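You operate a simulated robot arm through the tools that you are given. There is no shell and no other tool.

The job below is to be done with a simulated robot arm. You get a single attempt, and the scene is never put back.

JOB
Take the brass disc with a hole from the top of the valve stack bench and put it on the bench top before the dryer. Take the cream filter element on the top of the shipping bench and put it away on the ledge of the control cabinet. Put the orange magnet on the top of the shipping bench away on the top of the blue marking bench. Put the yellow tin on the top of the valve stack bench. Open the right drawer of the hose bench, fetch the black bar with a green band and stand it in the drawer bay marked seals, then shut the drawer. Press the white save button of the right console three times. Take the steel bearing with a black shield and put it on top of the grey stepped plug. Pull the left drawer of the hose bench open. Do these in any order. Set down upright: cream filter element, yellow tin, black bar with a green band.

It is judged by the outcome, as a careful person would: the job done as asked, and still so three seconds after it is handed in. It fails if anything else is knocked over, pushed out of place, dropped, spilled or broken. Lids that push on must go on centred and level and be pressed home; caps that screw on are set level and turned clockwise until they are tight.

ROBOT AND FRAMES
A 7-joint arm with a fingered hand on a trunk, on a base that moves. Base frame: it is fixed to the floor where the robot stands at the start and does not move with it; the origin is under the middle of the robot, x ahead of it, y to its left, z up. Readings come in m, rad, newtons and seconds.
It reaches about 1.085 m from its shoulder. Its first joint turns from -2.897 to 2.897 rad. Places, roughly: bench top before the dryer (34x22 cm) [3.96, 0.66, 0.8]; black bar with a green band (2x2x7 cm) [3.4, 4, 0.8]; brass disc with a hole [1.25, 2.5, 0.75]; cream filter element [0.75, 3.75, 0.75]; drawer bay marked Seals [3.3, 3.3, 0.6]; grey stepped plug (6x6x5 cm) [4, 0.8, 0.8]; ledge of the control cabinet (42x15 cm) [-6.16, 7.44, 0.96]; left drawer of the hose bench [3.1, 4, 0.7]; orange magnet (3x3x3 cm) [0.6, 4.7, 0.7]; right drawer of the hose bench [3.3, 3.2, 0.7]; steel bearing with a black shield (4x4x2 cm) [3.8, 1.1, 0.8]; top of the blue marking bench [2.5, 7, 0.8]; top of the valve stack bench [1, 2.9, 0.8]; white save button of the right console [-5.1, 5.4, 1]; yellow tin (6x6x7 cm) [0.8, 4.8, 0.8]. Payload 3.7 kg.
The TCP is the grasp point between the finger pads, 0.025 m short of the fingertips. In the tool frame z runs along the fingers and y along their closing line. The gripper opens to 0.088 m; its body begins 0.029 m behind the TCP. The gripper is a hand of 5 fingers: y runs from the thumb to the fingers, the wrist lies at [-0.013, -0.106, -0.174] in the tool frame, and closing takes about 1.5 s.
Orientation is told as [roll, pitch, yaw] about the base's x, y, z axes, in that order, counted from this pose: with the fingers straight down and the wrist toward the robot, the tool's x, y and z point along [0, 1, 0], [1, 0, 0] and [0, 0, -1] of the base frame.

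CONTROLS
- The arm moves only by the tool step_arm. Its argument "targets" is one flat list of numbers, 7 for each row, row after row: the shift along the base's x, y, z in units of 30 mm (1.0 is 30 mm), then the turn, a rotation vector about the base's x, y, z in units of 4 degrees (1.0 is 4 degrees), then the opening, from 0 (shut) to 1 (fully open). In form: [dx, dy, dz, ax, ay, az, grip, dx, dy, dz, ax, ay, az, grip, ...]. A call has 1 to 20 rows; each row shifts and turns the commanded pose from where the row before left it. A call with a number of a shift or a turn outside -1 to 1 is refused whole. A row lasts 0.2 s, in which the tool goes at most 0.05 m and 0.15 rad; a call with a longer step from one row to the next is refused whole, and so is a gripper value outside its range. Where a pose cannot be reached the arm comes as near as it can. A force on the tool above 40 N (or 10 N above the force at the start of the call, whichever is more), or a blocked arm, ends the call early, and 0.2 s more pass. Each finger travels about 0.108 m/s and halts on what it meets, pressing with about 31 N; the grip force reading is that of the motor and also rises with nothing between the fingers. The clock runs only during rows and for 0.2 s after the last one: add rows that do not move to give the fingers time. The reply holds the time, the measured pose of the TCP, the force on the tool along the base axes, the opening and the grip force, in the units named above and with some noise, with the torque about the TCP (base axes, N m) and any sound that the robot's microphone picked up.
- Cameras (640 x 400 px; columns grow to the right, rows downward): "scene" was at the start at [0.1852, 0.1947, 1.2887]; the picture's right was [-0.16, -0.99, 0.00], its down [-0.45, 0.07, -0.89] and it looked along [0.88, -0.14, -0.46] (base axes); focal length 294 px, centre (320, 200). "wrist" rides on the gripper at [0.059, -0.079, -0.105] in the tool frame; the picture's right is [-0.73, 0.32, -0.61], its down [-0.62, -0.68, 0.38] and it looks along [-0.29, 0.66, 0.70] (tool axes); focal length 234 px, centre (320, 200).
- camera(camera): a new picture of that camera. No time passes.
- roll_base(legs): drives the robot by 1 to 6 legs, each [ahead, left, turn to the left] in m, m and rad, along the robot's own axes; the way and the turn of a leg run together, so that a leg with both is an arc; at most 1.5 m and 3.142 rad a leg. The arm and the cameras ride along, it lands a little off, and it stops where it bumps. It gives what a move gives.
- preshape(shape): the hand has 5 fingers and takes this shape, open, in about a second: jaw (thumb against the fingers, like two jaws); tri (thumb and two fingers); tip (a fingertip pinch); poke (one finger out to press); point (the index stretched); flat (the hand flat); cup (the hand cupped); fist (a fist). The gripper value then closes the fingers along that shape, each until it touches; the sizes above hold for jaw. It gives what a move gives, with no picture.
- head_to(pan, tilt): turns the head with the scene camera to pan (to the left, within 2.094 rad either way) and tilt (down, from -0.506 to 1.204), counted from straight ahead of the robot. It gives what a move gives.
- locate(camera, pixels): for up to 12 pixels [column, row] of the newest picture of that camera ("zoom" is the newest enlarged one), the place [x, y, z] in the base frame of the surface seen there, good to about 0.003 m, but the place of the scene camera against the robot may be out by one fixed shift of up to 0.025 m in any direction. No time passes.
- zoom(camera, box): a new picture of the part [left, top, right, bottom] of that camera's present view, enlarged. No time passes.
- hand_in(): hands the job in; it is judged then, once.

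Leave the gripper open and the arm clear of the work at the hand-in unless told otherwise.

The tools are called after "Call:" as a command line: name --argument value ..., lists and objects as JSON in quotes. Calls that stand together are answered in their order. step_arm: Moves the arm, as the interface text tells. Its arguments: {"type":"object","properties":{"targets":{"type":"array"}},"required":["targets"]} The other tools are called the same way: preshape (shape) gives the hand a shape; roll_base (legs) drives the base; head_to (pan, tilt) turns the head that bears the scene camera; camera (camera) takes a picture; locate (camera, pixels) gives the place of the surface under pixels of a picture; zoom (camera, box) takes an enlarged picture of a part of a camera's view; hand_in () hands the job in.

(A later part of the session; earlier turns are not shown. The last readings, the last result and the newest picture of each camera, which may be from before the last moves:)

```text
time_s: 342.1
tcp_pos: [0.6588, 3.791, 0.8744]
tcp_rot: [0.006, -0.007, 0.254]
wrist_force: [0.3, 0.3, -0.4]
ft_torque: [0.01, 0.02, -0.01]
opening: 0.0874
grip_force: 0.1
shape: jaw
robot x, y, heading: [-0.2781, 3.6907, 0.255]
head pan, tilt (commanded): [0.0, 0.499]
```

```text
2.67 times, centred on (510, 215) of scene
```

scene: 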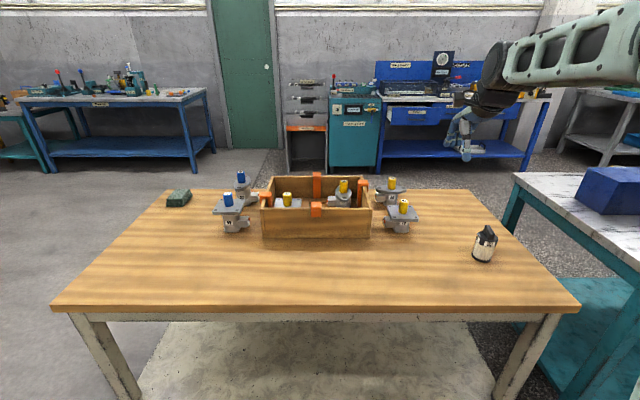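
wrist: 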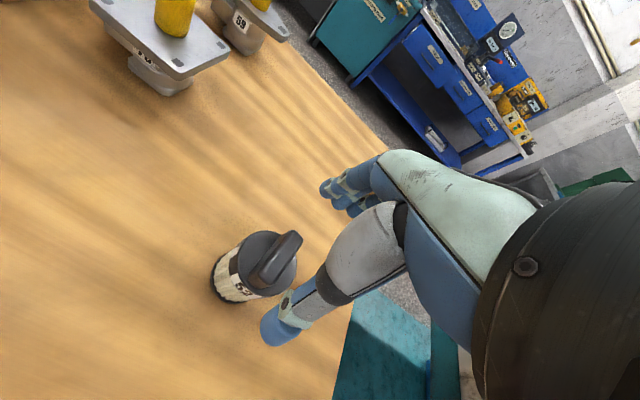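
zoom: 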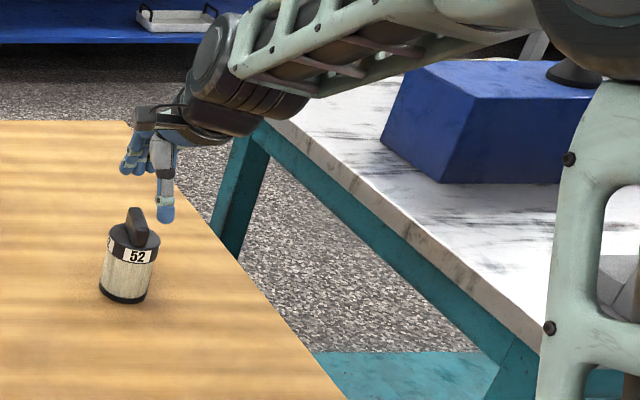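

Well centred (cap seen at (266, 262), expected (269, 262)). I go down to z 0.80 and close.

Call:
step_arm --targets '[0, 0, -0.9, 0, 0, 0, 1, 0, 0, -0.9, 0, 0, 0, 1, 0, 0, -0.65, 0, 0, 0, 1, 0, 0, 0, 0, 0, 0, 1]'

Call:
camera --camera "wrist"

```text
time_s: 343.1
tcp_pos: [0.6586, 3.7925, 0.8]
tcp_rot: [0.007, -0.008, 0.255]
wrist_force: [-0.2, 0.3, 0.5]
ft_torque: [-0.03, 0.0, 0.0]
opening: 0.0875
grip_force: 0.0
shape: jaw
robot x, y, heading: [-0.2735, 3.69, 0.256]
head pan, tilt (commanded): [0.0, 0.499]
```

```text
taken
```

wrist: 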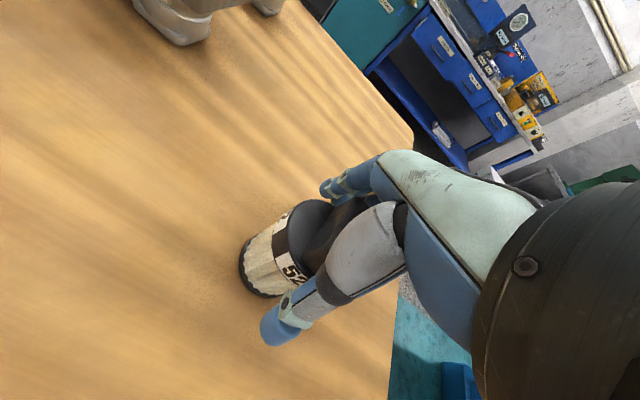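

No contact yet, cap between thumb and fingers. I close the hand.

Call:
step_arm --targets '[0, 0, 0, 0, 0, 0, 0.5, 0, 0, 0, 0, 0, 0, 0, 0, 0, 0, 0, 0, 0, 0, 0, 0, 0, 0, 0, 0, 0, 0, 0, 0, 0, 0, 0, 0, 0, 0, 0, 0, 0, 0, 0]'

Call:
camera --camera "wrist"

```text
time_s: 344.5
tcp_pos: [0.658, 3.7932, 0.8012]
tcp_rot: [0.005, -0.008, 0.255]
wrist_force: [-0.8, 0.1, -0.6]
ft_torque: [0.01, 0.0, -0.03]
opening: 0.0469
grip_force: 30.9
shape: jaw
robot x, y, heading: [-0.2744, 3.6911, 0.259]
head pan, tilt (commanded): [0.0, 0.499]
```

```text
taken
```

wrist: 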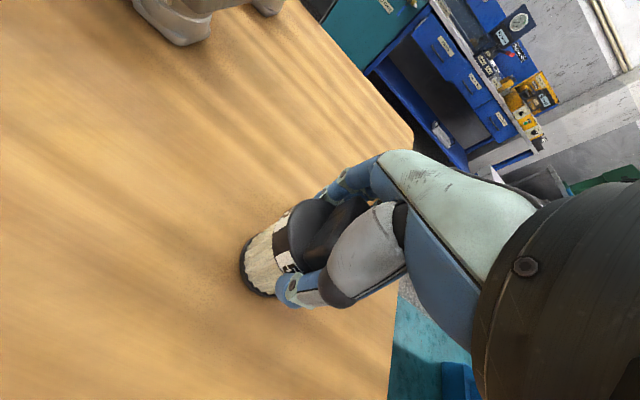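

Gripped at 47 mm with 31 N. I lift gently and check.

Call:
step_arm --targets '[0, 0, 0.2, 0, 0, 0, 0, 0, 0, 0.5, 0, 0, 0, 0, 0, 0, 1, 0, 0, 0, 0, 0, 0, 1, 0, 0, 0, 0, 0, 0, 1, 0, 0, 0, 0, 0, 0, 1, 0, 0, 0, 0, 0, 0, 1, 0, 0, 0, 0, 0, 0, 1, 0, 0, 0, 0, 0, 0, 1, 0, 0, 0, 0, 0, 0, 1, 0, 0, 0, 0, 0, 0, 1, 0, 0, 0, 0, 0, 0, 0, 0, 0, 0, 0]'

Call:
camera --camera "wrist"

Call:
zoom --camera "scene" --box '[400, 60, 580, 200]'

```text
time_s: 347.1
tcp_pos: [0.6581, 3.7917, 1.0923]
tcp_rot: [0.006, -0.007, 0.256]
wrist_force: [0.6, 0.1, -2.1]
ft_torque: [0.0, -0.05, 0.0]
opening: 0.0467
grip_force: 31.2
shape: jaw
robot x, y, heading: [-0.2755, 3.6899, 0.257]
head pan, tilt (commanded): [0.0, 0.499]
```

```text
taken
```

wrist: 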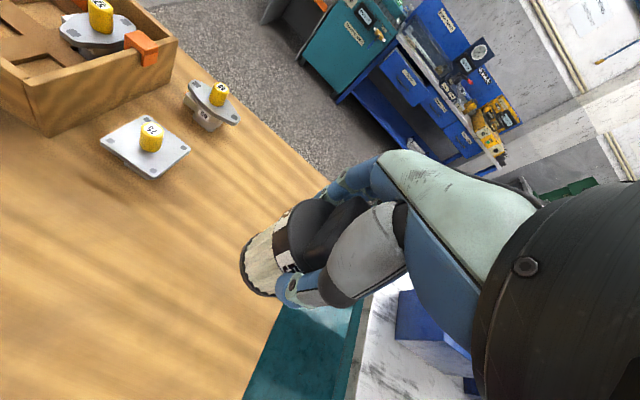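

```text
2.86 times, centred on (490, 130) of scene
```

zoom: 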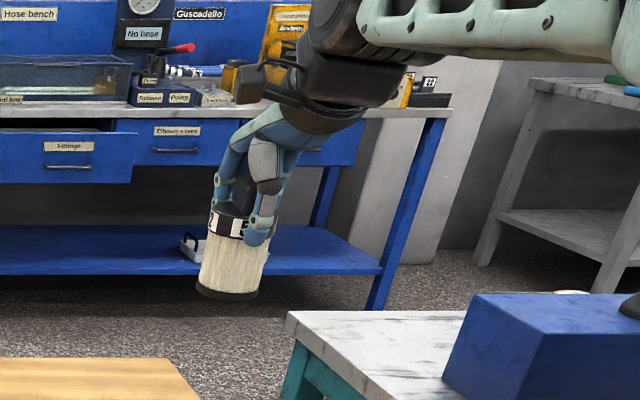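

The filter element hangs upright in the hand. I draw the arm in, back away from the bench, turn to the north-west and look for the way to the control cabinet.

Call:
step_arm --targets '[-0.95, -0.25, 0, 0, 0, 0, 0, -0.95, -0.25, 0, 0, 0, 0, 0, -0.95, -0.25, 0, 0, 0, 0, 0, -0.95, -0.25, 0, 0, 0, 0, 0, -0.95, -0.25, 0, 0, 0, 0, 0, -0.95, -0.25, 0, 0, 0, 0, 0, 0, 0, 0, 0, 0, 0, 0]'

Call:
roll_base --legs '[[-0.3, 0.3, 0.0], [0.0, 0.0, 1.4]]'

Call:
head_to --pan 0.9 --tilt 0.3

Call:
camera --camera "scene"

Call:
head_to --pan 0.2 --tilt 0.3

Call:
camera --camera "scene"

```text
time_s: 348.7
tcp_pos: [0.4872, 3.7481, 1.094]
tcp_rot: [0.005, -0.007, 0.255]
wrist_force: [1.1, 1.0, -1.7]
ft_torque: [-0.01, -0.01, 0.01]
opening: 0.0469
grip_force: 30.7
shape: jaw
robot x, y, heading: [-0.2748, 3.6906, 0.251]
head pan, tilt (commanded): [0.0, 0.499]
```

```text
time_s: 354.8
tcp_pos: [-0.5637, 4.6705, 1.0938]
tcp_rot: [0.005, -0.006, 1.655]
wrist_force: [-0.4, -0.7, -1.1]
ft_torque: [-0.01, -0.04, 0.01]
opening: 0.0463
grip_force: 31.0
shape: jaw
robot x, y, heading: [-0.639, 3.9094, 1.654]
head pan, tilt (commanded): [0.0, 0.499]
```

```text
time_s: 355.9
tcp_pos: [-0.563, 4.6713, 1.0932]
tcp_rot: [0.004, -0.007, 1.655]
wrist_force: [-0.1, 0.2, -1.4]
ft_torque: [-0.01, 0.0, 0.01]
opening: 0.0463
grip_force: 31.6
shape: jaw
robot x, y, heading: [-0.64, 3.908, 1.656]
head pan, tilt (commanded): [0.901, 0.3]
```

```text
taken
```

scene: 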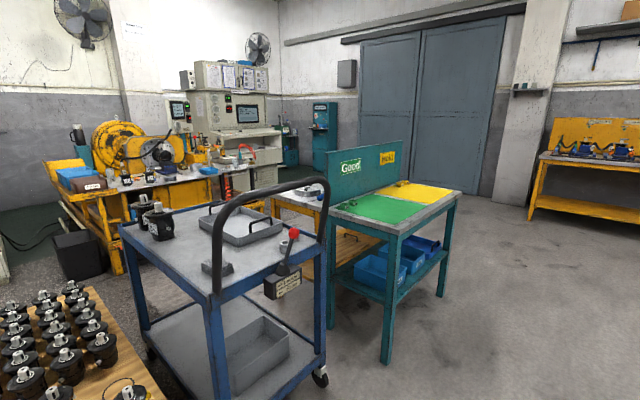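

```text
time_s: 357.0
tcp_pos: [-0.5641, 4.6707, 1.0937]
tcp_rot: [0.005, -0.008, 1.654]
wrist_force: [0.6, 0.7, -1.3]
ft_torque: [-0.01, -0.03, -0.01]
opening: 0.0462
grip_force: 30.8
shape: jaw
robot x, y, heading: [-0.6374, 3.9076, 1.657]
head pan, tilt (commanded): [0.201, 0.3]
```

```text
taken
```

scene: 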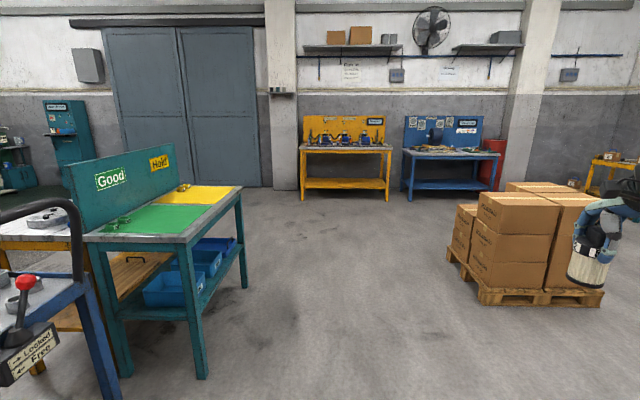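

I see a blue cart and a teal Good/Hold table to the left, the console behind, and a teal cabinet near the grey doors. I measure the way.

Call:
locate --camera "scene" --pixels '[[202, 378], [243, 285], [242, 188], [60, 195], [65, 130], [320, 265], [280, 185], [450, 290], [385, 190], [40, 195], [180, 185], [490, 302]]'

Call:
zoom --camera "scene" --box '[0, 80, 120, 210]'

```text
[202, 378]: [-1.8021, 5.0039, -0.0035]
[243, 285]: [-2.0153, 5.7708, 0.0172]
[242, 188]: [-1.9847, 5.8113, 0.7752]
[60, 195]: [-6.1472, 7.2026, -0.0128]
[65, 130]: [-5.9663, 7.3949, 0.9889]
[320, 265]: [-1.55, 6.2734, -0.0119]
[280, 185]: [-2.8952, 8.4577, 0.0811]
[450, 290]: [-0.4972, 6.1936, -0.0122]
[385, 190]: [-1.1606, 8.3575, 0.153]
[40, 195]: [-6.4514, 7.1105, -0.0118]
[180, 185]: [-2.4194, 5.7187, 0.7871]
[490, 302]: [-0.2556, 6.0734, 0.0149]
```

```text
3.08 times, centred on (60, 145) of scene
```

zoom: 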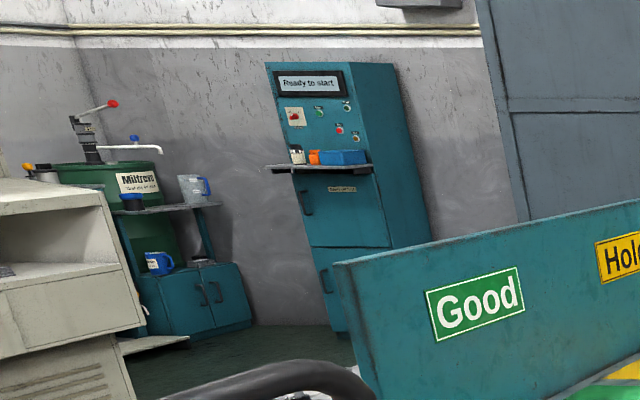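

The teal cabinet "Ready to start" has a ledge with a few things on it, facing south. I drive north between the Good/Hold table (x<-1.98) and the pallet (x>-0.5), in stages.

Call:
roll_base --legs '[[1.32, 0.297, 0.0], [0.4, 0.16, 0.0]]'

Call:
head_to --pan 0.9 --tilt 0.35

Call:
camera --camera "scene"

```text
time_s: 366.1
tcp_pos: [-1.1395, 6.3552, 1.0942]
tcp_rot: [0.005, -0.007, 1.637]
wrist_force: [0.4, -0.5, -1.5]
ft_torque: [0.0, 0.0, -0.04]
opening: 0.0464
grip_force: 30.8
shape: jaw
robot x, y, heading: [-1.2265, 5.5935, 1.645]
head pan, tilt (commanded): [0.201, 0.3]
```

```text
time_s: 367.1
tcp_pos: [-1.14, 6.3557, 1.0935]
tcp_rot: [0.005, -0.006, 1.639]
wrist_force: [0.7, 0.9, -2.2]
ft_torque: [0.01, 0.0, 0.01]
opening: 0.0464
grip_force: 30.9
shape: jaw
robot x, y, heading: [-1.2279, 5.5937, 1.64]
head pan, tilt (commanded): [0.901, 0.351]
```

```text
taken
```

scene: 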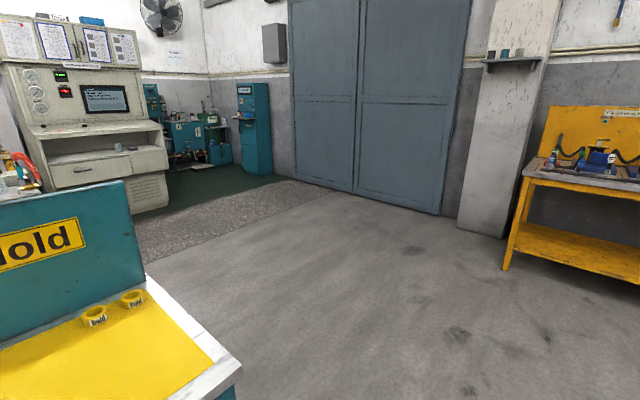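

The right console with its screen is at left, the control cabinet in the far corner; the floor is free. I measure distances.

Call:
locate --camera "scene" --pixels '[[168, 205], [130, 185], [243, 173], [272, 175], [240, 118], [255, 115], [435, 212], [295, 182], [215, 160], [108, 95], [200, 200], [460, 225]]'

Call:
zoom --camera "scene" --box '[130, 70, 290, 190]'

```text
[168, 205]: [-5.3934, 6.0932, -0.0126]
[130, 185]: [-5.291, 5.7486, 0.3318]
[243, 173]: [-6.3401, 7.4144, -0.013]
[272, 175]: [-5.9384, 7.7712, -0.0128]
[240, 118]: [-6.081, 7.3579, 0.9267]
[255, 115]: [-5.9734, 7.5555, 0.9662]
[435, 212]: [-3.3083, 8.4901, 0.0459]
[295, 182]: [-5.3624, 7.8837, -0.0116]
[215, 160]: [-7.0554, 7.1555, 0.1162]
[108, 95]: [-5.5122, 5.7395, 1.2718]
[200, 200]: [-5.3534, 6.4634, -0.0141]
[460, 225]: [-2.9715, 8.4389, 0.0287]
```

```text
3.33 times, centred on (210, 130) of scene
```

zoom: 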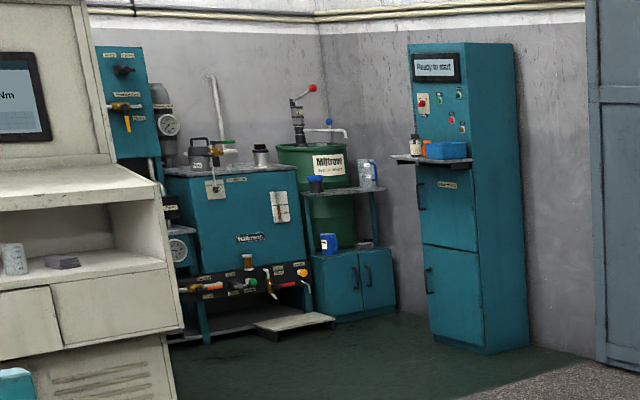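

The console's corner is at (-5.39, 6.09) and the cabinet's front at about (-6.1, 7.48). I drive north to y 6.7, then roll left (west) in three legs to about (-5.0, 6.75).

Call:
roll_base --legs '[[1.1, 0.044, 0.0], [0.05, 1.2, 0.0], [0.05, 1.2, 0.0], [0.05, 1.2, 0.0]]'

Call:
head_to --pan 0.7 --tilt 0.3

Call:
camera --camera "scene"

```text
time_s: 389.9
tcp_pos: [-4.8814, 7.3477, 1.0936]
tcp_rot: [0.005, -0.008, 1.636]
wrist_force: [0.5, 0.3, -0.9]
ft_torque: [0.01, -0.02, -0.01]
opening: 0.0464
grip_force: 30.9
shape: jaw
robot x, y, heading: [-4.9733, 6.588, 1.636]
head pan, tilt (commanded): [0.901, 0.351]
```

```text
time_s: 390.6
tcp_pos: [-4.8814, 7.3472, 1.0931]
tcp_rot: [0.005, -0.008, 1.636]
wrist_force: [-0.1, 0.7, -1.5]
ft_torque: [-0.04, -0.02, 0.04]
opening: 0.0465
grip_force: 30.9
shape: jaw
robot x, y, heading: [-4.9699, 6.5862, 1.639]
head pan, tilt (commanded): [0.7, 0.3]
```

```text
taken
```

scene: 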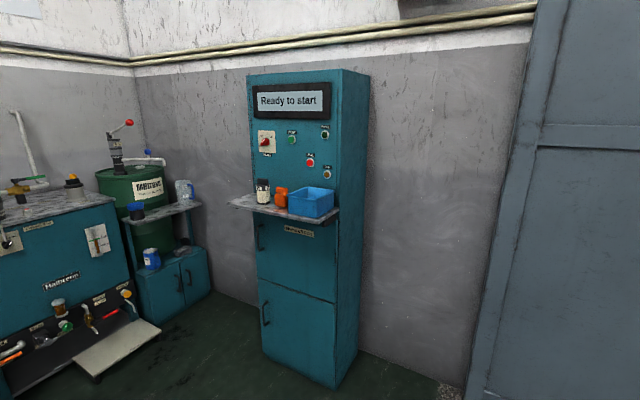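

The control cabinet is before me. I enlarge its ledge to find free space and measure.

Call:
zoom --camera "scene" --box '[215, 120, 355, 250]'

Call:
locate --camera "zoom" --pixels '[[75, 260], [390, 305], [130, 235], [180, 250], [225, 285], [215, 215], [160, 195], [300, 250], [300, 300], [410, 262], [100, 245], [250, 250]]'

```text
3.08 times, centred on (285, 185) of scene
```

zoom: 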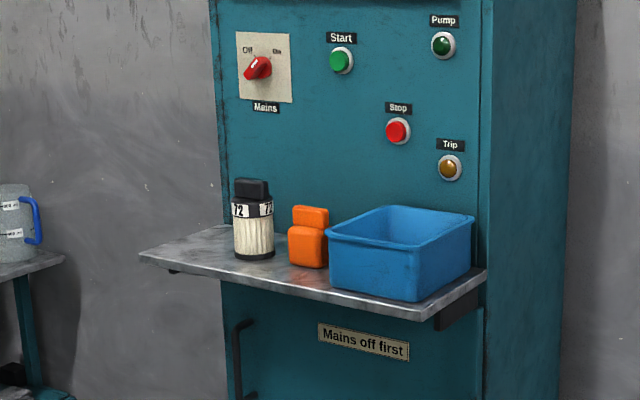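

```text
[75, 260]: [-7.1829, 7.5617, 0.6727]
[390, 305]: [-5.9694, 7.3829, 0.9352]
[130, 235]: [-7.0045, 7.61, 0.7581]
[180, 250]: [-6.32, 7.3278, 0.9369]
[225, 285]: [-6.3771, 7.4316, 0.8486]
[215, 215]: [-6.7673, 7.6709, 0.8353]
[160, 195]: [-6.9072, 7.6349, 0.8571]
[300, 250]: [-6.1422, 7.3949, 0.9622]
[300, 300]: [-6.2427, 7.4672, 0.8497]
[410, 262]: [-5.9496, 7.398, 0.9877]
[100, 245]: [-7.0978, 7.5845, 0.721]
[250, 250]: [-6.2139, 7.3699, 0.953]
```

The ledge already holds a filter "72", an orange block and a blue tray; its left end (zoom 150-230, 250) is free. I measure that free part exactly.

Call:
locate --camera "zoom" --pixels '[[148, 254], [165, 258], [200, 262], [200, 245], [220, 232], [235, 255], [255, 258], [272, 250], [230, 268], [300, 268], [422, 310], [482, 272]]'

```text
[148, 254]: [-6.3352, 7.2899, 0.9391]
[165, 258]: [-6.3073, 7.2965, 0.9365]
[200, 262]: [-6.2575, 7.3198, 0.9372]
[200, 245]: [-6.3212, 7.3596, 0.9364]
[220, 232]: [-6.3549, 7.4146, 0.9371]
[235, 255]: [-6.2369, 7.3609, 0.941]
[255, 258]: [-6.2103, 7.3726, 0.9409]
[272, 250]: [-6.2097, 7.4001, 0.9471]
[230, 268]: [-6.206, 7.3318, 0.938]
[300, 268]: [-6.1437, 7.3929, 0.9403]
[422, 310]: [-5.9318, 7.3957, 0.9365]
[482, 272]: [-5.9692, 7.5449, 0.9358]
```

Ledge top is about z 0.95; the free left part is 11.6 cm long up to filter "72". I plan to set mine 4.8 cm from the left end. I check obstacles on the floor to the left and the knob's position.

Call:
locate --camera "scene" --pixels '[[158, 332], [95, 380], [210, 292], [200, 250], [265, 142], [260, 355], [335, 385], [120, 240], [190, 200], [10, 200], [60, 190]]'

Call:
zoom --camera "scene" --box '[0, 100, 220, 400]'

```text
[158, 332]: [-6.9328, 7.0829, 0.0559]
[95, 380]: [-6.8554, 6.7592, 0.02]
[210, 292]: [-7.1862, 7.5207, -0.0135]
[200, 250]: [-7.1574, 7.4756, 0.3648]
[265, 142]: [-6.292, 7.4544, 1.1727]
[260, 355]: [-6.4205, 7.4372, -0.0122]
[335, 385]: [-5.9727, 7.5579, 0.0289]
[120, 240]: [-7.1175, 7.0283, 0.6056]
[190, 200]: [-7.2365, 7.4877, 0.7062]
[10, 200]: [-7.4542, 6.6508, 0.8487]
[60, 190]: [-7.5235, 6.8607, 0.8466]
```

```text
1.33 times, centred on (110, 250) of scene
```

zoom: 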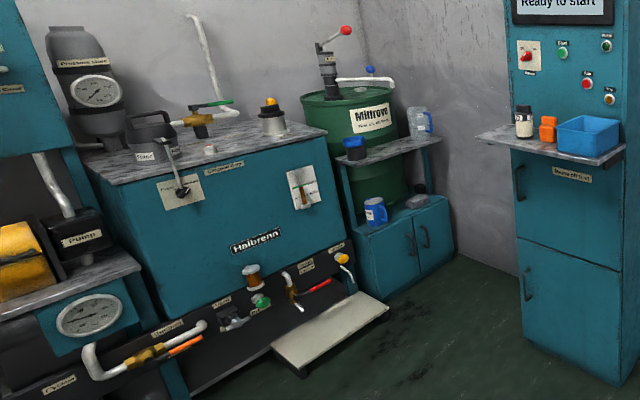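

The floor left of the cabinet is free to x≈-6.85, but the console corner (-5.39, 6.11) is near the way. I turn to face the cabinet squarely and draw the arm in by 0.2 m, so I can pass further north.

Call:
roll_base --legs '[[0.0, 0.0, 0.19]]'

Call:
step_arm --targets '[0.24, -0.9, 0, 0, 0, 0, 0, 0.24, -0.9, 0, 0, 0, 0, 0, 0.24, -0.9, 0, 0, 0, 0, 0, 0.24, -0.9, 0, 0, 0, 0, 0, 0.24, -0.9, 0, 0, 0, 0, 0, 0.24, -0.9, 0, 0, 0, 0, 0, 0.24, -0.9, 0, 0, 0, 0, 0, 0, 0, 0, 0, 0, 0, 0]'

```text
time_s: 391.7
tcp_pos: [-5.027, 7.3508, 1.0937]
tcp_rot: [0.004, -0.007, 1.827]
wrist_force: [-0.7, 1.0, -0.4]
ft_torque: [0.04, 0.01, -0.02]
opening: 0.0464
grip_force: 30.9
shape: jaw
robot x, y, heading: [-4.9678, 6.5858, 1.827]
head pan, tilt (commanded): [0.7, 0.3]
```

```text
time_s: 393.5
tcp_pos: [-4.9758, 7.161, 1.0938]
tcp_rot: [0.004, -0.007, 1.826]
wrist_force: [-0.2, 0.3, -1.4]
ft_torque: [0.02, 0.02, 0.01]
opening: 0.0461
grip_force: 31.3
shape: jaw
robot x, y, heading: [-4.9655, 6.5833, 1.828]
head pan, tilt (commanded): [0.7, 0.3]
```

Now I go in three short legs: first a bit north past the console's corner, then west, ending before the ledge's left end.

Call:
roll_base --legs '[[0.23, 0.492, 0.0], [0.0, 0.466, 0.0], [-0.046, 0.219, 0.0]]'

Call:
head_to --pan 0.0 --tilt 0.35

Call:
camera --camera "scene"

Call:
camera --camera "wrist"

```text
time_s: 400.4
tcp_pos: [-6.1689, 7.0365, 1.0958]
tcp_rot: [0.005, -0.006, 1.83]
wrist_force: [0.3, -0.1, -1.8]
ft_torque: [0.05, -0.01, 0.0]
opening: 0.0461
grip_force: 31.1
shape: jaw
robot x, y, heading: [-6.1597, 6.4588, 1.83]
head pan, tilt (commanded): [0.7, 0.3]
```

```text
time_s: 401.5
tcp_pos: [-6.1681, 7.0353, 1.0947]
tcp_rot: [0.002, -0.006, 1.831]
wrist_force: [-0.4, -1.0, -1.1]
ft_torque: [0.04, -0.03, 0.01]
opening: 0.0464
grip_force: 30.8
shape: jaw
robot x, y, heading: [-6.1618, 6.4629, 1.833]
head pan, tilt (commanded): [0.0, 0.351]
```

```text
taken
```

scene: 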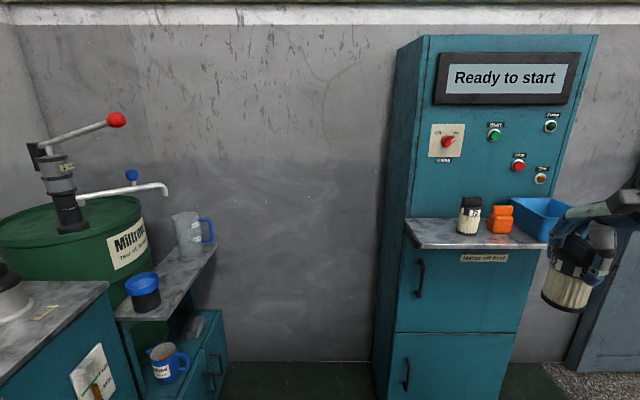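

```text
taken
```

wrist: 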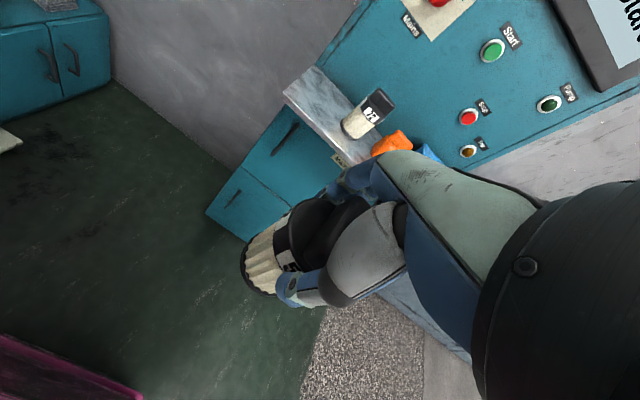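

Both cameras see the ledge. I measure the ledge's left end and filter "72" with the wrist camera.

Call:
zoom --camera "wrist" --box '[262, 50, 422, 180]'

```text
3.08 times, centred on (342, 115) of wrist
```

zoom: 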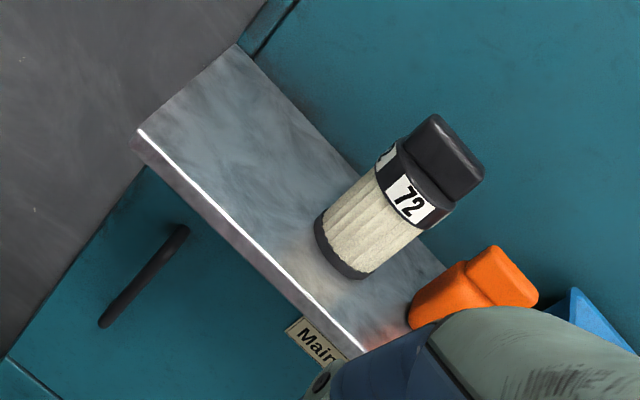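

Call:
locate --camera "zoom" --pixels '[[140, 135], [232, 52], [300, 290], [360, 345], [220, 160], [320, 245], [362, 272], [335, 265], [385, 165], [450, 205], [250, 120], [340, 160]]'

```text
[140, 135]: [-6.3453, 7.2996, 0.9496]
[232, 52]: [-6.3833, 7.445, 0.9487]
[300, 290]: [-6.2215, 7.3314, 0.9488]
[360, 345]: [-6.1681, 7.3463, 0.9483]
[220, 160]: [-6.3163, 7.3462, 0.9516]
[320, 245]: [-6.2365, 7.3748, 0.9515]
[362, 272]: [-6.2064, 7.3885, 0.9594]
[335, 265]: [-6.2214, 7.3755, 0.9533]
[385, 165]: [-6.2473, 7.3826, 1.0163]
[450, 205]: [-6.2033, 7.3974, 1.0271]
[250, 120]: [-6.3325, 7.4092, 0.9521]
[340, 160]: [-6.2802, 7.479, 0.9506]
```

Ledge z is 0.95; left front corner (-6.345, 7.300), filter 72's cap begins 11.3 cm from the left end. Target TCP (-6.316, 7.364). I first shift left, then go forward over the ledge most of the way (filter bottom 6 cm above the ledge).

Call:
step_arm --targets '[-0.93, -0.25, 0, 0, 0, 0, 0, -0.93, -0.25, 0, 0, 0, 0, 0, -0.24, 0.9, 0, 0, 0, 0, 0, -0.24, 0.9, 0, 0, 0, 0, 0, -0.24, 0.9, 0, 0, 0, 0, 0, -0.24, 0.9, 0, 0, 0, 0, 0, -0.24, 0.9, 0, 0, 0, 0, 0, -0.24, 0.9, 0, 0, 0, 0, 0, -0.24, 0.9, 0, 0, 0, 0, 0, -0.24, 0.9, 0, 0, 0, 0, 0, 0, 0, 0, 0, 0, 0, 0]'

Call:
camera --camera "wrist"

Call:
camera --camera "scene"

```text
time_s: 403.9
tcp_pos: [-6.283, 7.2384, 1.0932]
tcp_rot: [0.006, -0.008, 1.83]
wrist_force: [-0.3, 0.5, -1.3]
ft_torque: [-0.03, 0.06, 0.03]
opening: 0.0462
grip_force: 31.1
shape: jaw
robot x, y, heading: [-6.1603, 6.463, 1.835]
head pan, tilt (commanded): [0.0, 0.351]
```

```text
taken
```

wrist: 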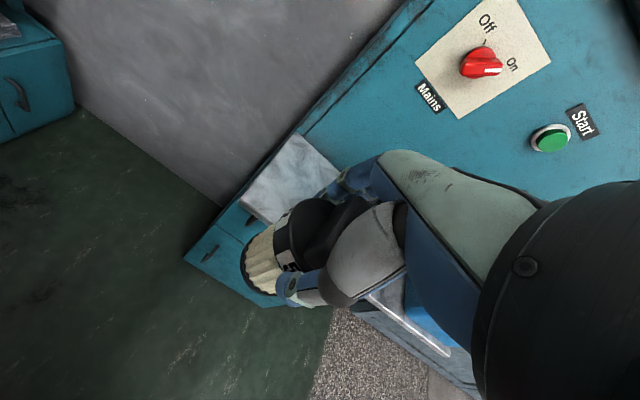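

```text
taken
```

scene: 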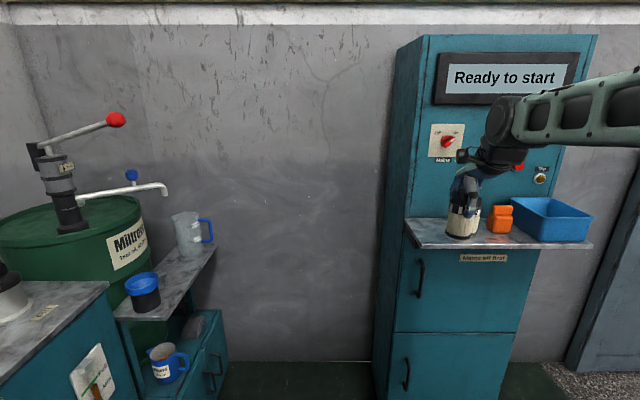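

The hand is before the left end, lined up 4.5 cm from it. I enlarge the scene view to judge the gap to filter 72.

Call:
zoom --camera "scene" --box '[400, 130, 560, 260]'

Call:
locate --camera "zoom" --pixels '[[250, 330], [250, 270], [285, 310], [310, 290], [330, 230], [300, 200], [245, 210], [270, 100], [400, 240], [290, 250]]'

```text
3.08 times, centred on (480, 195) of scene
```

zoom: 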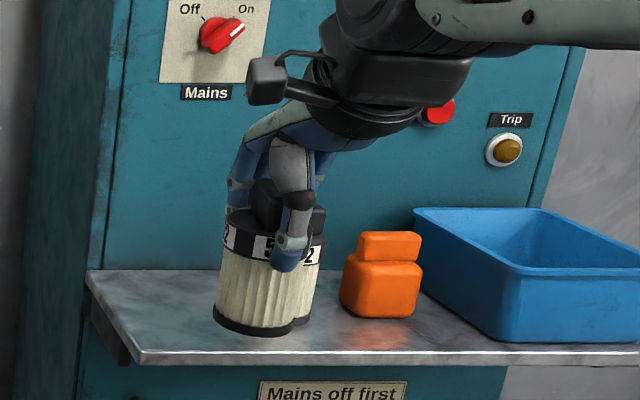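

```text
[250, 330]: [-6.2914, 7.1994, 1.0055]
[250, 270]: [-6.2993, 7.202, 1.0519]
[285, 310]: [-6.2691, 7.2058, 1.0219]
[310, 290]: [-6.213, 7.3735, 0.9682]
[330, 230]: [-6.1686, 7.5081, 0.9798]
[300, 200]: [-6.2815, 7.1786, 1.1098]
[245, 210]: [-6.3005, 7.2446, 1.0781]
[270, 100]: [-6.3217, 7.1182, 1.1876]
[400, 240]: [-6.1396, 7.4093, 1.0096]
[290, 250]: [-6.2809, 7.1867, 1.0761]
```

My filter merely hides filter 72 from this angle; the hand is only about 7.5 cm wide, leaving 3 cm to it. I go forward 0.13 m over the ledge.

Call:
step_arm --targets '[-0.22, 0.83, 0, 0, 0, 0, 0, -0.22, 0.83, 0, 0, 0, 0, 0, -0.22, 0.83, 0, 0, 0, 0, 0, -0.22, 0.83, 0, 0, 0, 0, 0, -0.22, 0.83, 0, 0, 0, 0, 0, 0, 0, 0, 0, 0, 0, 0]'

Call:
camera --camera "wrist"

Call:
zoom --camera "scene" --box '[400, 130, 560, 260]'

```text
time_s: 405.3
tcp_pos: [-6.3162, 7.3621, 1.0931]
tcp_rot: [0.005, -0.007, 1.831]
wrist_force: [0.2, -0.2, -1.3]
ft_torque: [-0.01, 0.03, 0.02]
opening: 0.0464
grip_force: 30.8
shape: jaw
robot x, y, heading: [-6.1594, 6.4645, 1.835]
head pan, tilt (commanded): [0.0, 0.351]
```

```text
taken
```

wrist: 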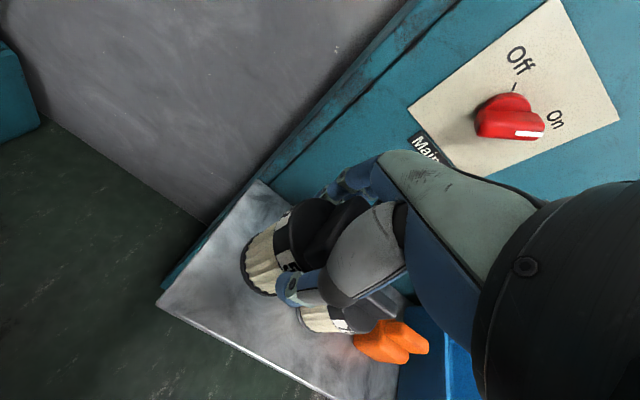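

```text
3.08 times, centred on (480, 195) of scene
```

zoom: 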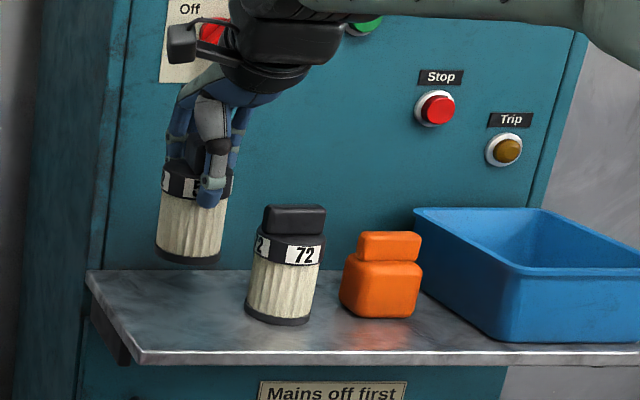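

My filter hovers left of filter 72 with a clear gap. I lower to about 5 mm above the ledge.

Call:
step_arm --targets '[0, 0, -0.7, 0, 0, 0, 0, 0, 0, -0.7, 0, 0, 0, 0, 0, 0, -0.4, 0, 0, 0, 0, 0, 0, 0, 0, 0, 0, 0]'

Call:
zoom --camera "scene" --box '[400, 130, 560, 260]'

Call:
camera --camera "wrist"

```text
time_s: 406.3
tcp_pos: [-6.3151, 7.3617, 1.04]
tcp_rot: [0.007, -0.007, 1.829]
wrist_force: [0.6, 0.3, -2.3]
ft_torque: [0.04, -0.02, -0.02]
opening: 0.0461
grip_force: 31.4
shape: jaw
robot x, y, heading: [-6.1607, 6.4606, 1.831]
head pan, tilt (commanded): [0.0, 0.351]
```

```text
3.08 times, centred on (480, 195) of scene
```

zoom: 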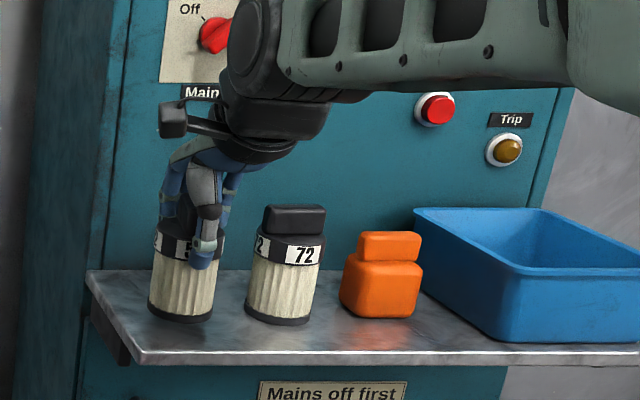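

```text
taken
```

wrist: 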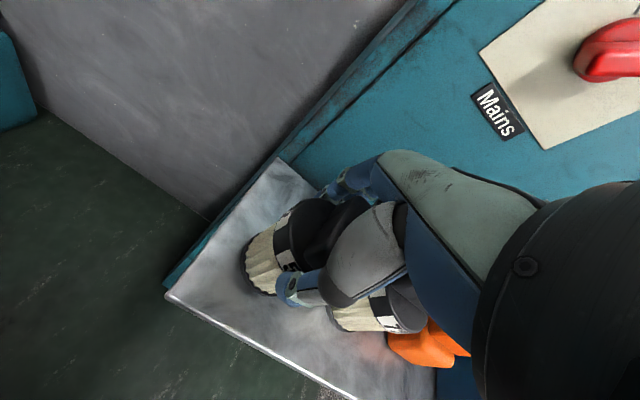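

Nearly down. I lower in small steps until contact.

Call:
step_arm --targets '[0, 0, -0.18, 0, 0, 0, 0, 0, 0, -0.05, 0, 0, 0, 0, 0, 0, 0, 0, 0, 0, 0]'

```text
time_s: 407.1
tcp_pos: [-6.3154, 7.3625, 1.0336]
tcp_rot: [0.006, -0.006, 1.829]
wrist_force: [-0.7, -0.8, -2.3]
ft_torque: [0.0, 0.01, -0.03]
opening: 0.0463
grip_force: 30.5
shape: jaw
robot x, y, heading: [-6.1583, 6.4603, 1.83]
head pan, tilt (commanded): [0.0, 0.351]
```

Call:
step_arm --targets '[0, 0, -0.05, 0, 0, 0, 0, 0, 0, 0, 0, 0, 0, 0]'

```text
time_s: 407.7
tcp_pos: [-6.3142, 7.3615, 1.0318]
tcp_rot: [0.004, -0.009, 1.829]
wrist_force: [0.2, 0.2, -1.1]
ft_torque: [0.0, -0.01, -0.03]
opening: 0.0468
grip_force: 31.6
shape: jaw
robot x, y, heading: [-6.1603, 6.4661, 1.832]
head pan, tilt (commanded): [0.0, 0.351]
```

Call:
step_arm --targets '[0, 0, -0.05, 0, 0, 0, 0, 0, 0, 0, 0, 0, 0, 0]'

```text
time_s: 408.3
tcp_pos: [-6.3142, 7.3616, 1.0309]
tcp_rot: [0.007, -0.007, 1.829]
wrist_force: [-0.4, -0.4, -0.8]
ft_torque: [-0.01, 0.02, 0.01]
opening: 0.0463
grip_force: 31.4
shape: jaw
robot x, y, heading: [-6.1594, 6.4629, 1.835]
head pan, tilt (commanded): [0.0, 0.351]
```

Call:
step_arm --targets '[0, 0, -0.05, 0, 0, 0, 0, 0, 0, 0, 0, 0, 0, 0]'

```text
time_s: 408.9
tcp_pos: [-6.3142, 7.361, 1.0302]
tcp_rot: [0.004, -0.009, 1.829]
wrist_force: [-0.3, 0.3, 3.8]
ft_torque: [0.05, 0.01, 0.02]
opening: 0.0462
grip_force: 31.2
shape: jaw
robot x, y, heading: [-6.1559, 6.4632, 1.832]
head pan, tilt (commanded): [0.0, 0.351]
```

Contact (+3.8 N). I open the hand to about 65 mm slowly and look.

Call:
step_arm --targets '[0, 0, 0, 0, 0, 0, 0.6, 0, 0, 0, 0, 0, 0, 0.7, 0, 0, 0, 0, 0, 0, 0.75, 0, 0, 0, 0, 0, 0, 0.75, 0, 0, 0, 0, 0, 0, 0.75]'

Call:
zoom --camera "scene" --box '[400, 130, 560, 260]'

Call:
camera --camera "wrist"

```text
time_s: 410.1
tcp_pos: [-6.3153, 7.3614, 1.0308]
tcp_rot: [0.004, -0.008, 1.829]
wrist_force: [0.8, -0.9, -0.1]
ft_torque: [-0.01, 0.04, 0.02]
opening: 0.0656
grip_force: 0.0
shape: jaw
robot x, y, heading: [-6.1586, 6.4623, 1.835]
head pan, tilt (commanded): [0.0, 0.351]
```

```text
3.08 times, centred on (480, 195) of scene
```

zoom: 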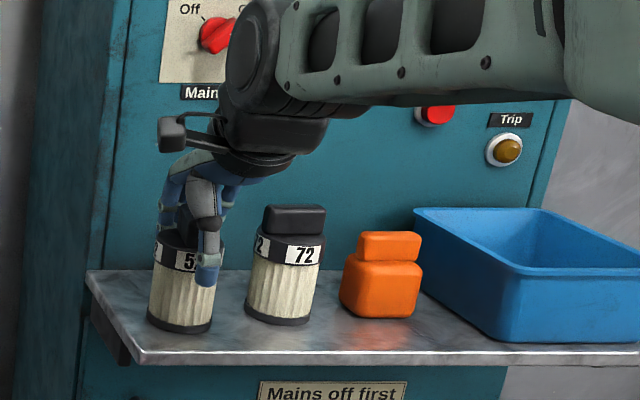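

```text
taken
```

wrist: 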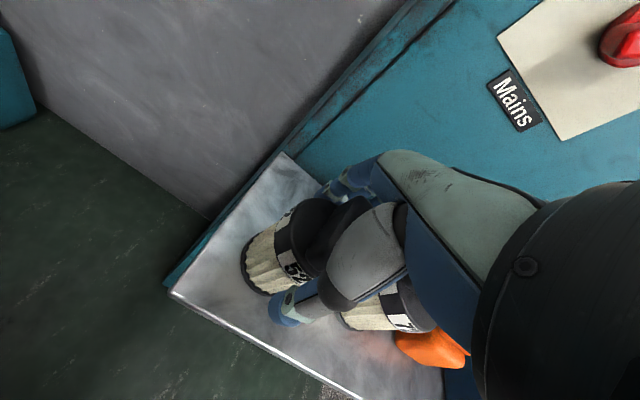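

The filter stands free. Before rising I check how near my knuckles are to the cabinet's face and the Mains knob.

Call:
locate --camera "zoom" --pixels '[[170, 195], [165, 215], [180, 165], [200, 150], [215, 37], [232, 30], [200, 20], [235, 195], [230, 215], [110, 200]]'

Call:
locate --camera "wrist" --pixels '[[380, 158], [400, 152], [345, 178], [330, 192], [440, 170], [520, 100], [620, 40], [605, 55], [310, 160], [360, 200]]'

```text
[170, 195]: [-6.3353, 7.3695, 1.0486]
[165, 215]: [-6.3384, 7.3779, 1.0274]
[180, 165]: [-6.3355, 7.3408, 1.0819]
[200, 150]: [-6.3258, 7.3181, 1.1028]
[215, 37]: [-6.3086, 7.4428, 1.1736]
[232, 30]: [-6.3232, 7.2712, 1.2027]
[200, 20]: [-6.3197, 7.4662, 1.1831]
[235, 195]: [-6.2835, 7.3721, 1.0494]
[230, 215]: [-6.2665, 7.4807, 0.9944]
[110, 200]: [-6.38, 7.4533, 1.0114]
```

```text
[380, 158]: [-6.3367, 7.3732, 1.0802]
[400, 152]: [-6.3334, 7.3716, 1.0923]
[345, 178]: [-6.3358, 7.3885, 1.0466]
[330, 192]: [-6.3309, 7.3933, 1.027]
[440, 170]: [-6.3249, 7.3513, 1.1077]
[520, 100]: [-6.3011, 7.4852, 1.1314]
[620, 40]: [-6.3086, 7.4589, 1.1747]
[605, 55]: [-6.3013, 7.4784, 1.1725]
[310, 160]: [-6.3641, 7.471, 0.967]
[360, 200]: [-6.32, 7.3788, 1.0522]
```

The fingers lean away from the cabinet higher up; the nearest point stays 4 cm from the knob. I rise 9 cm straight up, then draw back 15 cm.

Call:
step_arm --targets '[0, 0, 0.4, 0, 0, 0, 0.75, 0, 0, 0.8, 0, 0, 0, 0.75, 0, 0, 1, 0, 0, 0, 0.75, 0, 0, 0.9, 0, 0, 0, 0.75, 0.22, -0.83, 0, 0, 0, 0, 0.75, 0.22, -0.83, 0, 0, 0, 0, 0.75, 0.22, -0.83, 0, 0, 0, 0, 0.75, 0.22, -0.83, 0, 0, 0, 0, 1, 0.22, -0.83, 0, 0, 0, 0, 1, 0.22, -0.83, 0, 0, 0, 0, 1, 0.22, -0.83, 0, 0, 0, 0, 1, 0.22, -0.83, 0, 0, 0, 0, 1, 0, 0, 0, 0, 0, 0, 1]'

Call:
camera --camera "scene"

Call:
camera --camera "wrist"

```text
time_s: 412.9
tcp_pos: [-6.2623, 7.1633, 1.1224]
tcp_rot: [0.005, -0.006, 1.829]
wrist_force: [-0.4, -0.6, 0.0]
ft_torque: [-0.01, -0.03, 0.04]
opening: 0.0874
grip_force: 0.2
shape: jaw
robot x, y, heading: [-6.1602, 6.4649, 1.832]
head pan, tilt (commanded): [0.0, 0.351]
```

```text
taken
```

scene: 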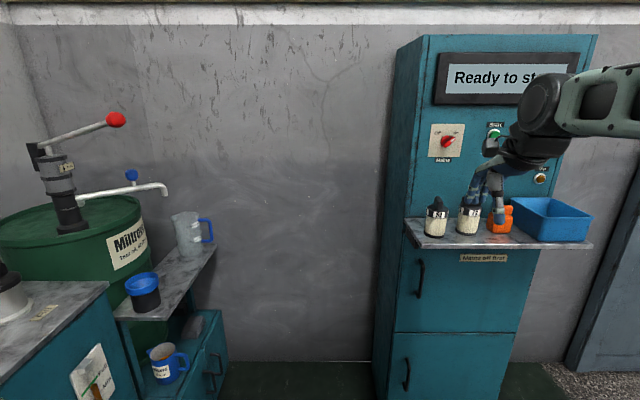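

```text
taken
```

wrist: 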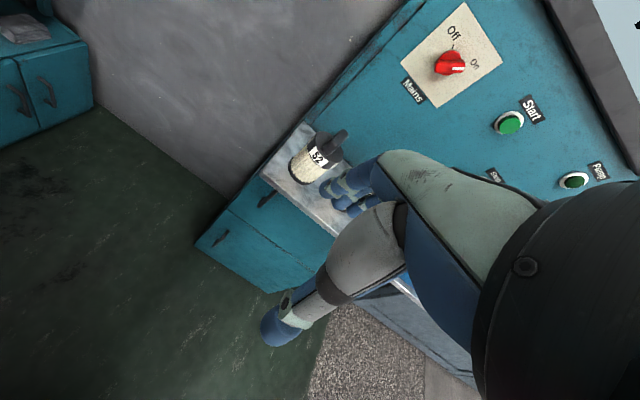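

The filter element stands upright on the ledge. Now the save button: I draw the arm in and drive back out by the same legs, then look at the right console.

Call:
step_arm --targets '[0.24, -0.9, 0, 0, 0, 0, 1, 0.24, -0.9, 0, 0, 0, 0, 1, 0.24, -0.9, 0, 0, 0, 0, 1, 0.24, -0.9, 0, 0, 0, 0, 1, 0.24, -0.9, 0, 0, 0, 0, 1, 0, 0, 0, 0, 0, 0, 1]'

Call:
roll_base --legs '[[0.046, -0.219, 0.0], [0.0, -0.466, 0.0], [0.0, -0.9, 0.0], [-0.1, -0.5, 0.0]]'

Call:
head_to --pan 1.6 --tilt 0.3

Call:
camera --camera "scene"

```text
time_s: 414.3
tcp_pos: [-6.2245, 7.0285, 1.1232]
tcp_rot: [0.005, -0.006, 1.831]
wrist_force: [-0.1, 0.1, 0.0]
ft_torque: [-0.02, 0.02, -0.01]
opening: 0.0877
grip_force: 0.0
shape: jaw
robot x, y, heading: [-6.1585, 6.4632, 1.83]
head pan, tilt (commanded): [0.0, 0.351]
```

```text
time_s: 425.3
tcp_pos: [-4.1746, 7.4878, 1.1226]
tcp_rot: [0.005, -0.007, 1.804]
wrist_force: [0.4, 0.5, -0.3]
ft_torque: [-0.01, 0.01, -0.01]
opening: 0.0874
grip_force: 0.1
shape: jaw
robot x, y, heading: [-4.1244, 6.9176, 1.806]
head pan, tilt (commanded): [0.0, 0.351]
```

```text
time_s: 427.0
tcp_pos: [-4.1748, 7.4878, 1.1231]
tcp_rot: [0.004, -0.009, 1.807]
wrist_force: [0.4, -0.8, 0.9]
ft_torque: [-0.01, 0.01, -0.02]
opening: 0.0877
grip_force: 0.0
shape: jaw
robot x, y, heading: [-4.1242, 6.9201, 1.81]
head pan, tilt (commanded): [1.6, 0.3]
```

```text
taken
```

scene: 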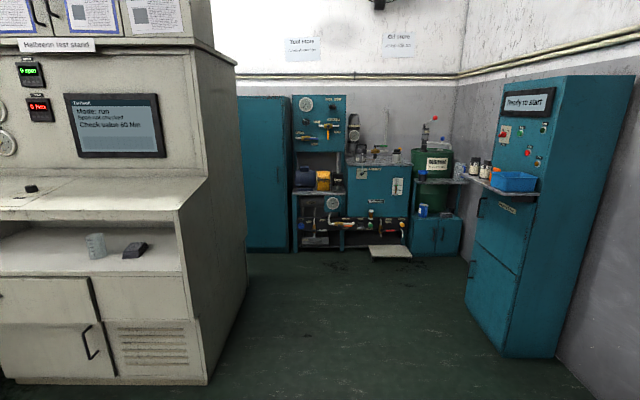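

The console ("test stand") is at the left. I pan further to see its front and find the white save button.

Call:
head_to --pan 2.09 --tilt 0.3

Call:
camera --camera "scene"

Call:
zoom --camera "scene" --box '[100, 40, 460, 280]'

```text
time_s: 427.9
tcp_pos: [-4.1749, 7.4872, 1.1231]
tcp_rot: [0.004, -0.008, 1.805]
wrist_force: [-0.6, 0.3, -0.1]
ft_torque: [0.02, -0.01, 0.0]
opening: 0.0879
grip_force: 0.1
shape: jaw
robot x, y, heading: [-4.124, 6.9209, 1.808]
head pan, tilt (commanded): [2.089, 0.3]
```

```text
taken
```

scene: 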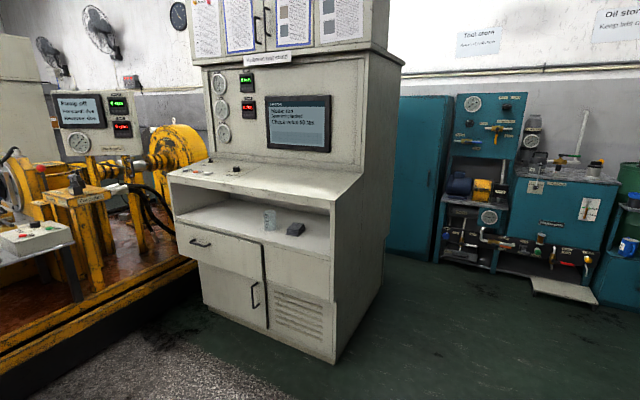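

```text
1.67 times, centred on (280, 160) of scene
```

zoom: 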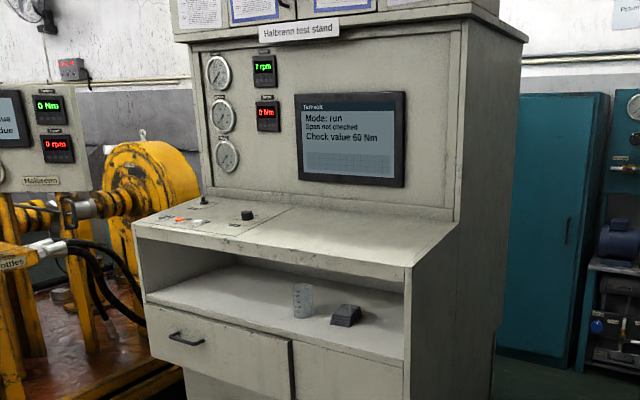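

There are controls on the sloped desk at about (205, 172). I enlarge and measure them.

Call:
zoom --camera "scene" --box '[170, 150, 270, 200]'

Call:
locate --camera "zoom" --pixels '[[180, 140], [120, 140], [230, 145], [330, 120], [200, 100], [100, 170], [60, 120], [400, 150]]'

Call:
locate --camera "scene" --pixels '[[170, 175], [360, 178], [330, 360], [205, 290], [200, 65], [60, 240], [20, 235], [230, 350], [300, 140]]'

```text
6.40 times, centred on (220, 175) of scene
```

zoom: 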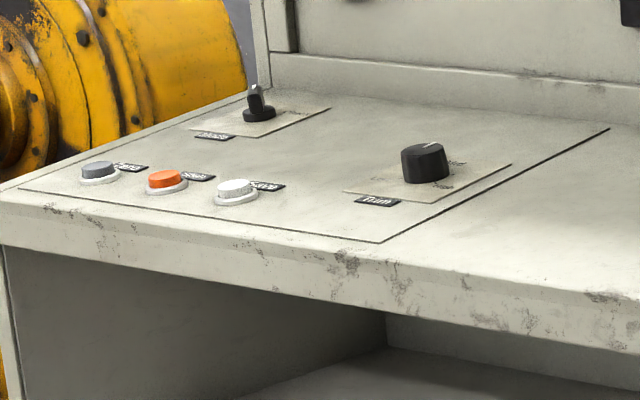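

```text
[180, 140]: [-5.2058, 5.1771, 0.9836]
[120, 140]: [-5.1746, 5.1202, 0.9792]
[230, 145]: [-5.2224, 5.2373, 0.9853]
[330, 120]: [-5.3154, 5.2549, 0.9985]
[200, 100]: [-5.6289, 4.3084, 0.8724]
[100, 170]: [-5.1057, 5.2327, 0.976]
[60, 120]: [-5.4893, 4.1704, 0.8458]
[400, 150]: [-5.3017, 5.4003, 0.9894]
```

```text
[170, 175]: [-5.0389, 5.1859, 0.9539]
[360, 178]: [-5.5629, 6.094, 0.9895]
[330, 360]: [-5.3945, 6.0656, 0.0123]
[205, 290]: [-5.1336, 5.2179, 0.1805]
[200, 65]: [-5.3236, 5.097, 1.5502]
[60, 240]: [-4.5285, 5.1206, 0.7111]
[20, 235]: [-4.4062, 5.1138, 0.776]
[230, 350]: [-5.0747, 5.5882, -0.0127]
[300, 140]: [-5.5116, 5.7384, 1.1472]
```

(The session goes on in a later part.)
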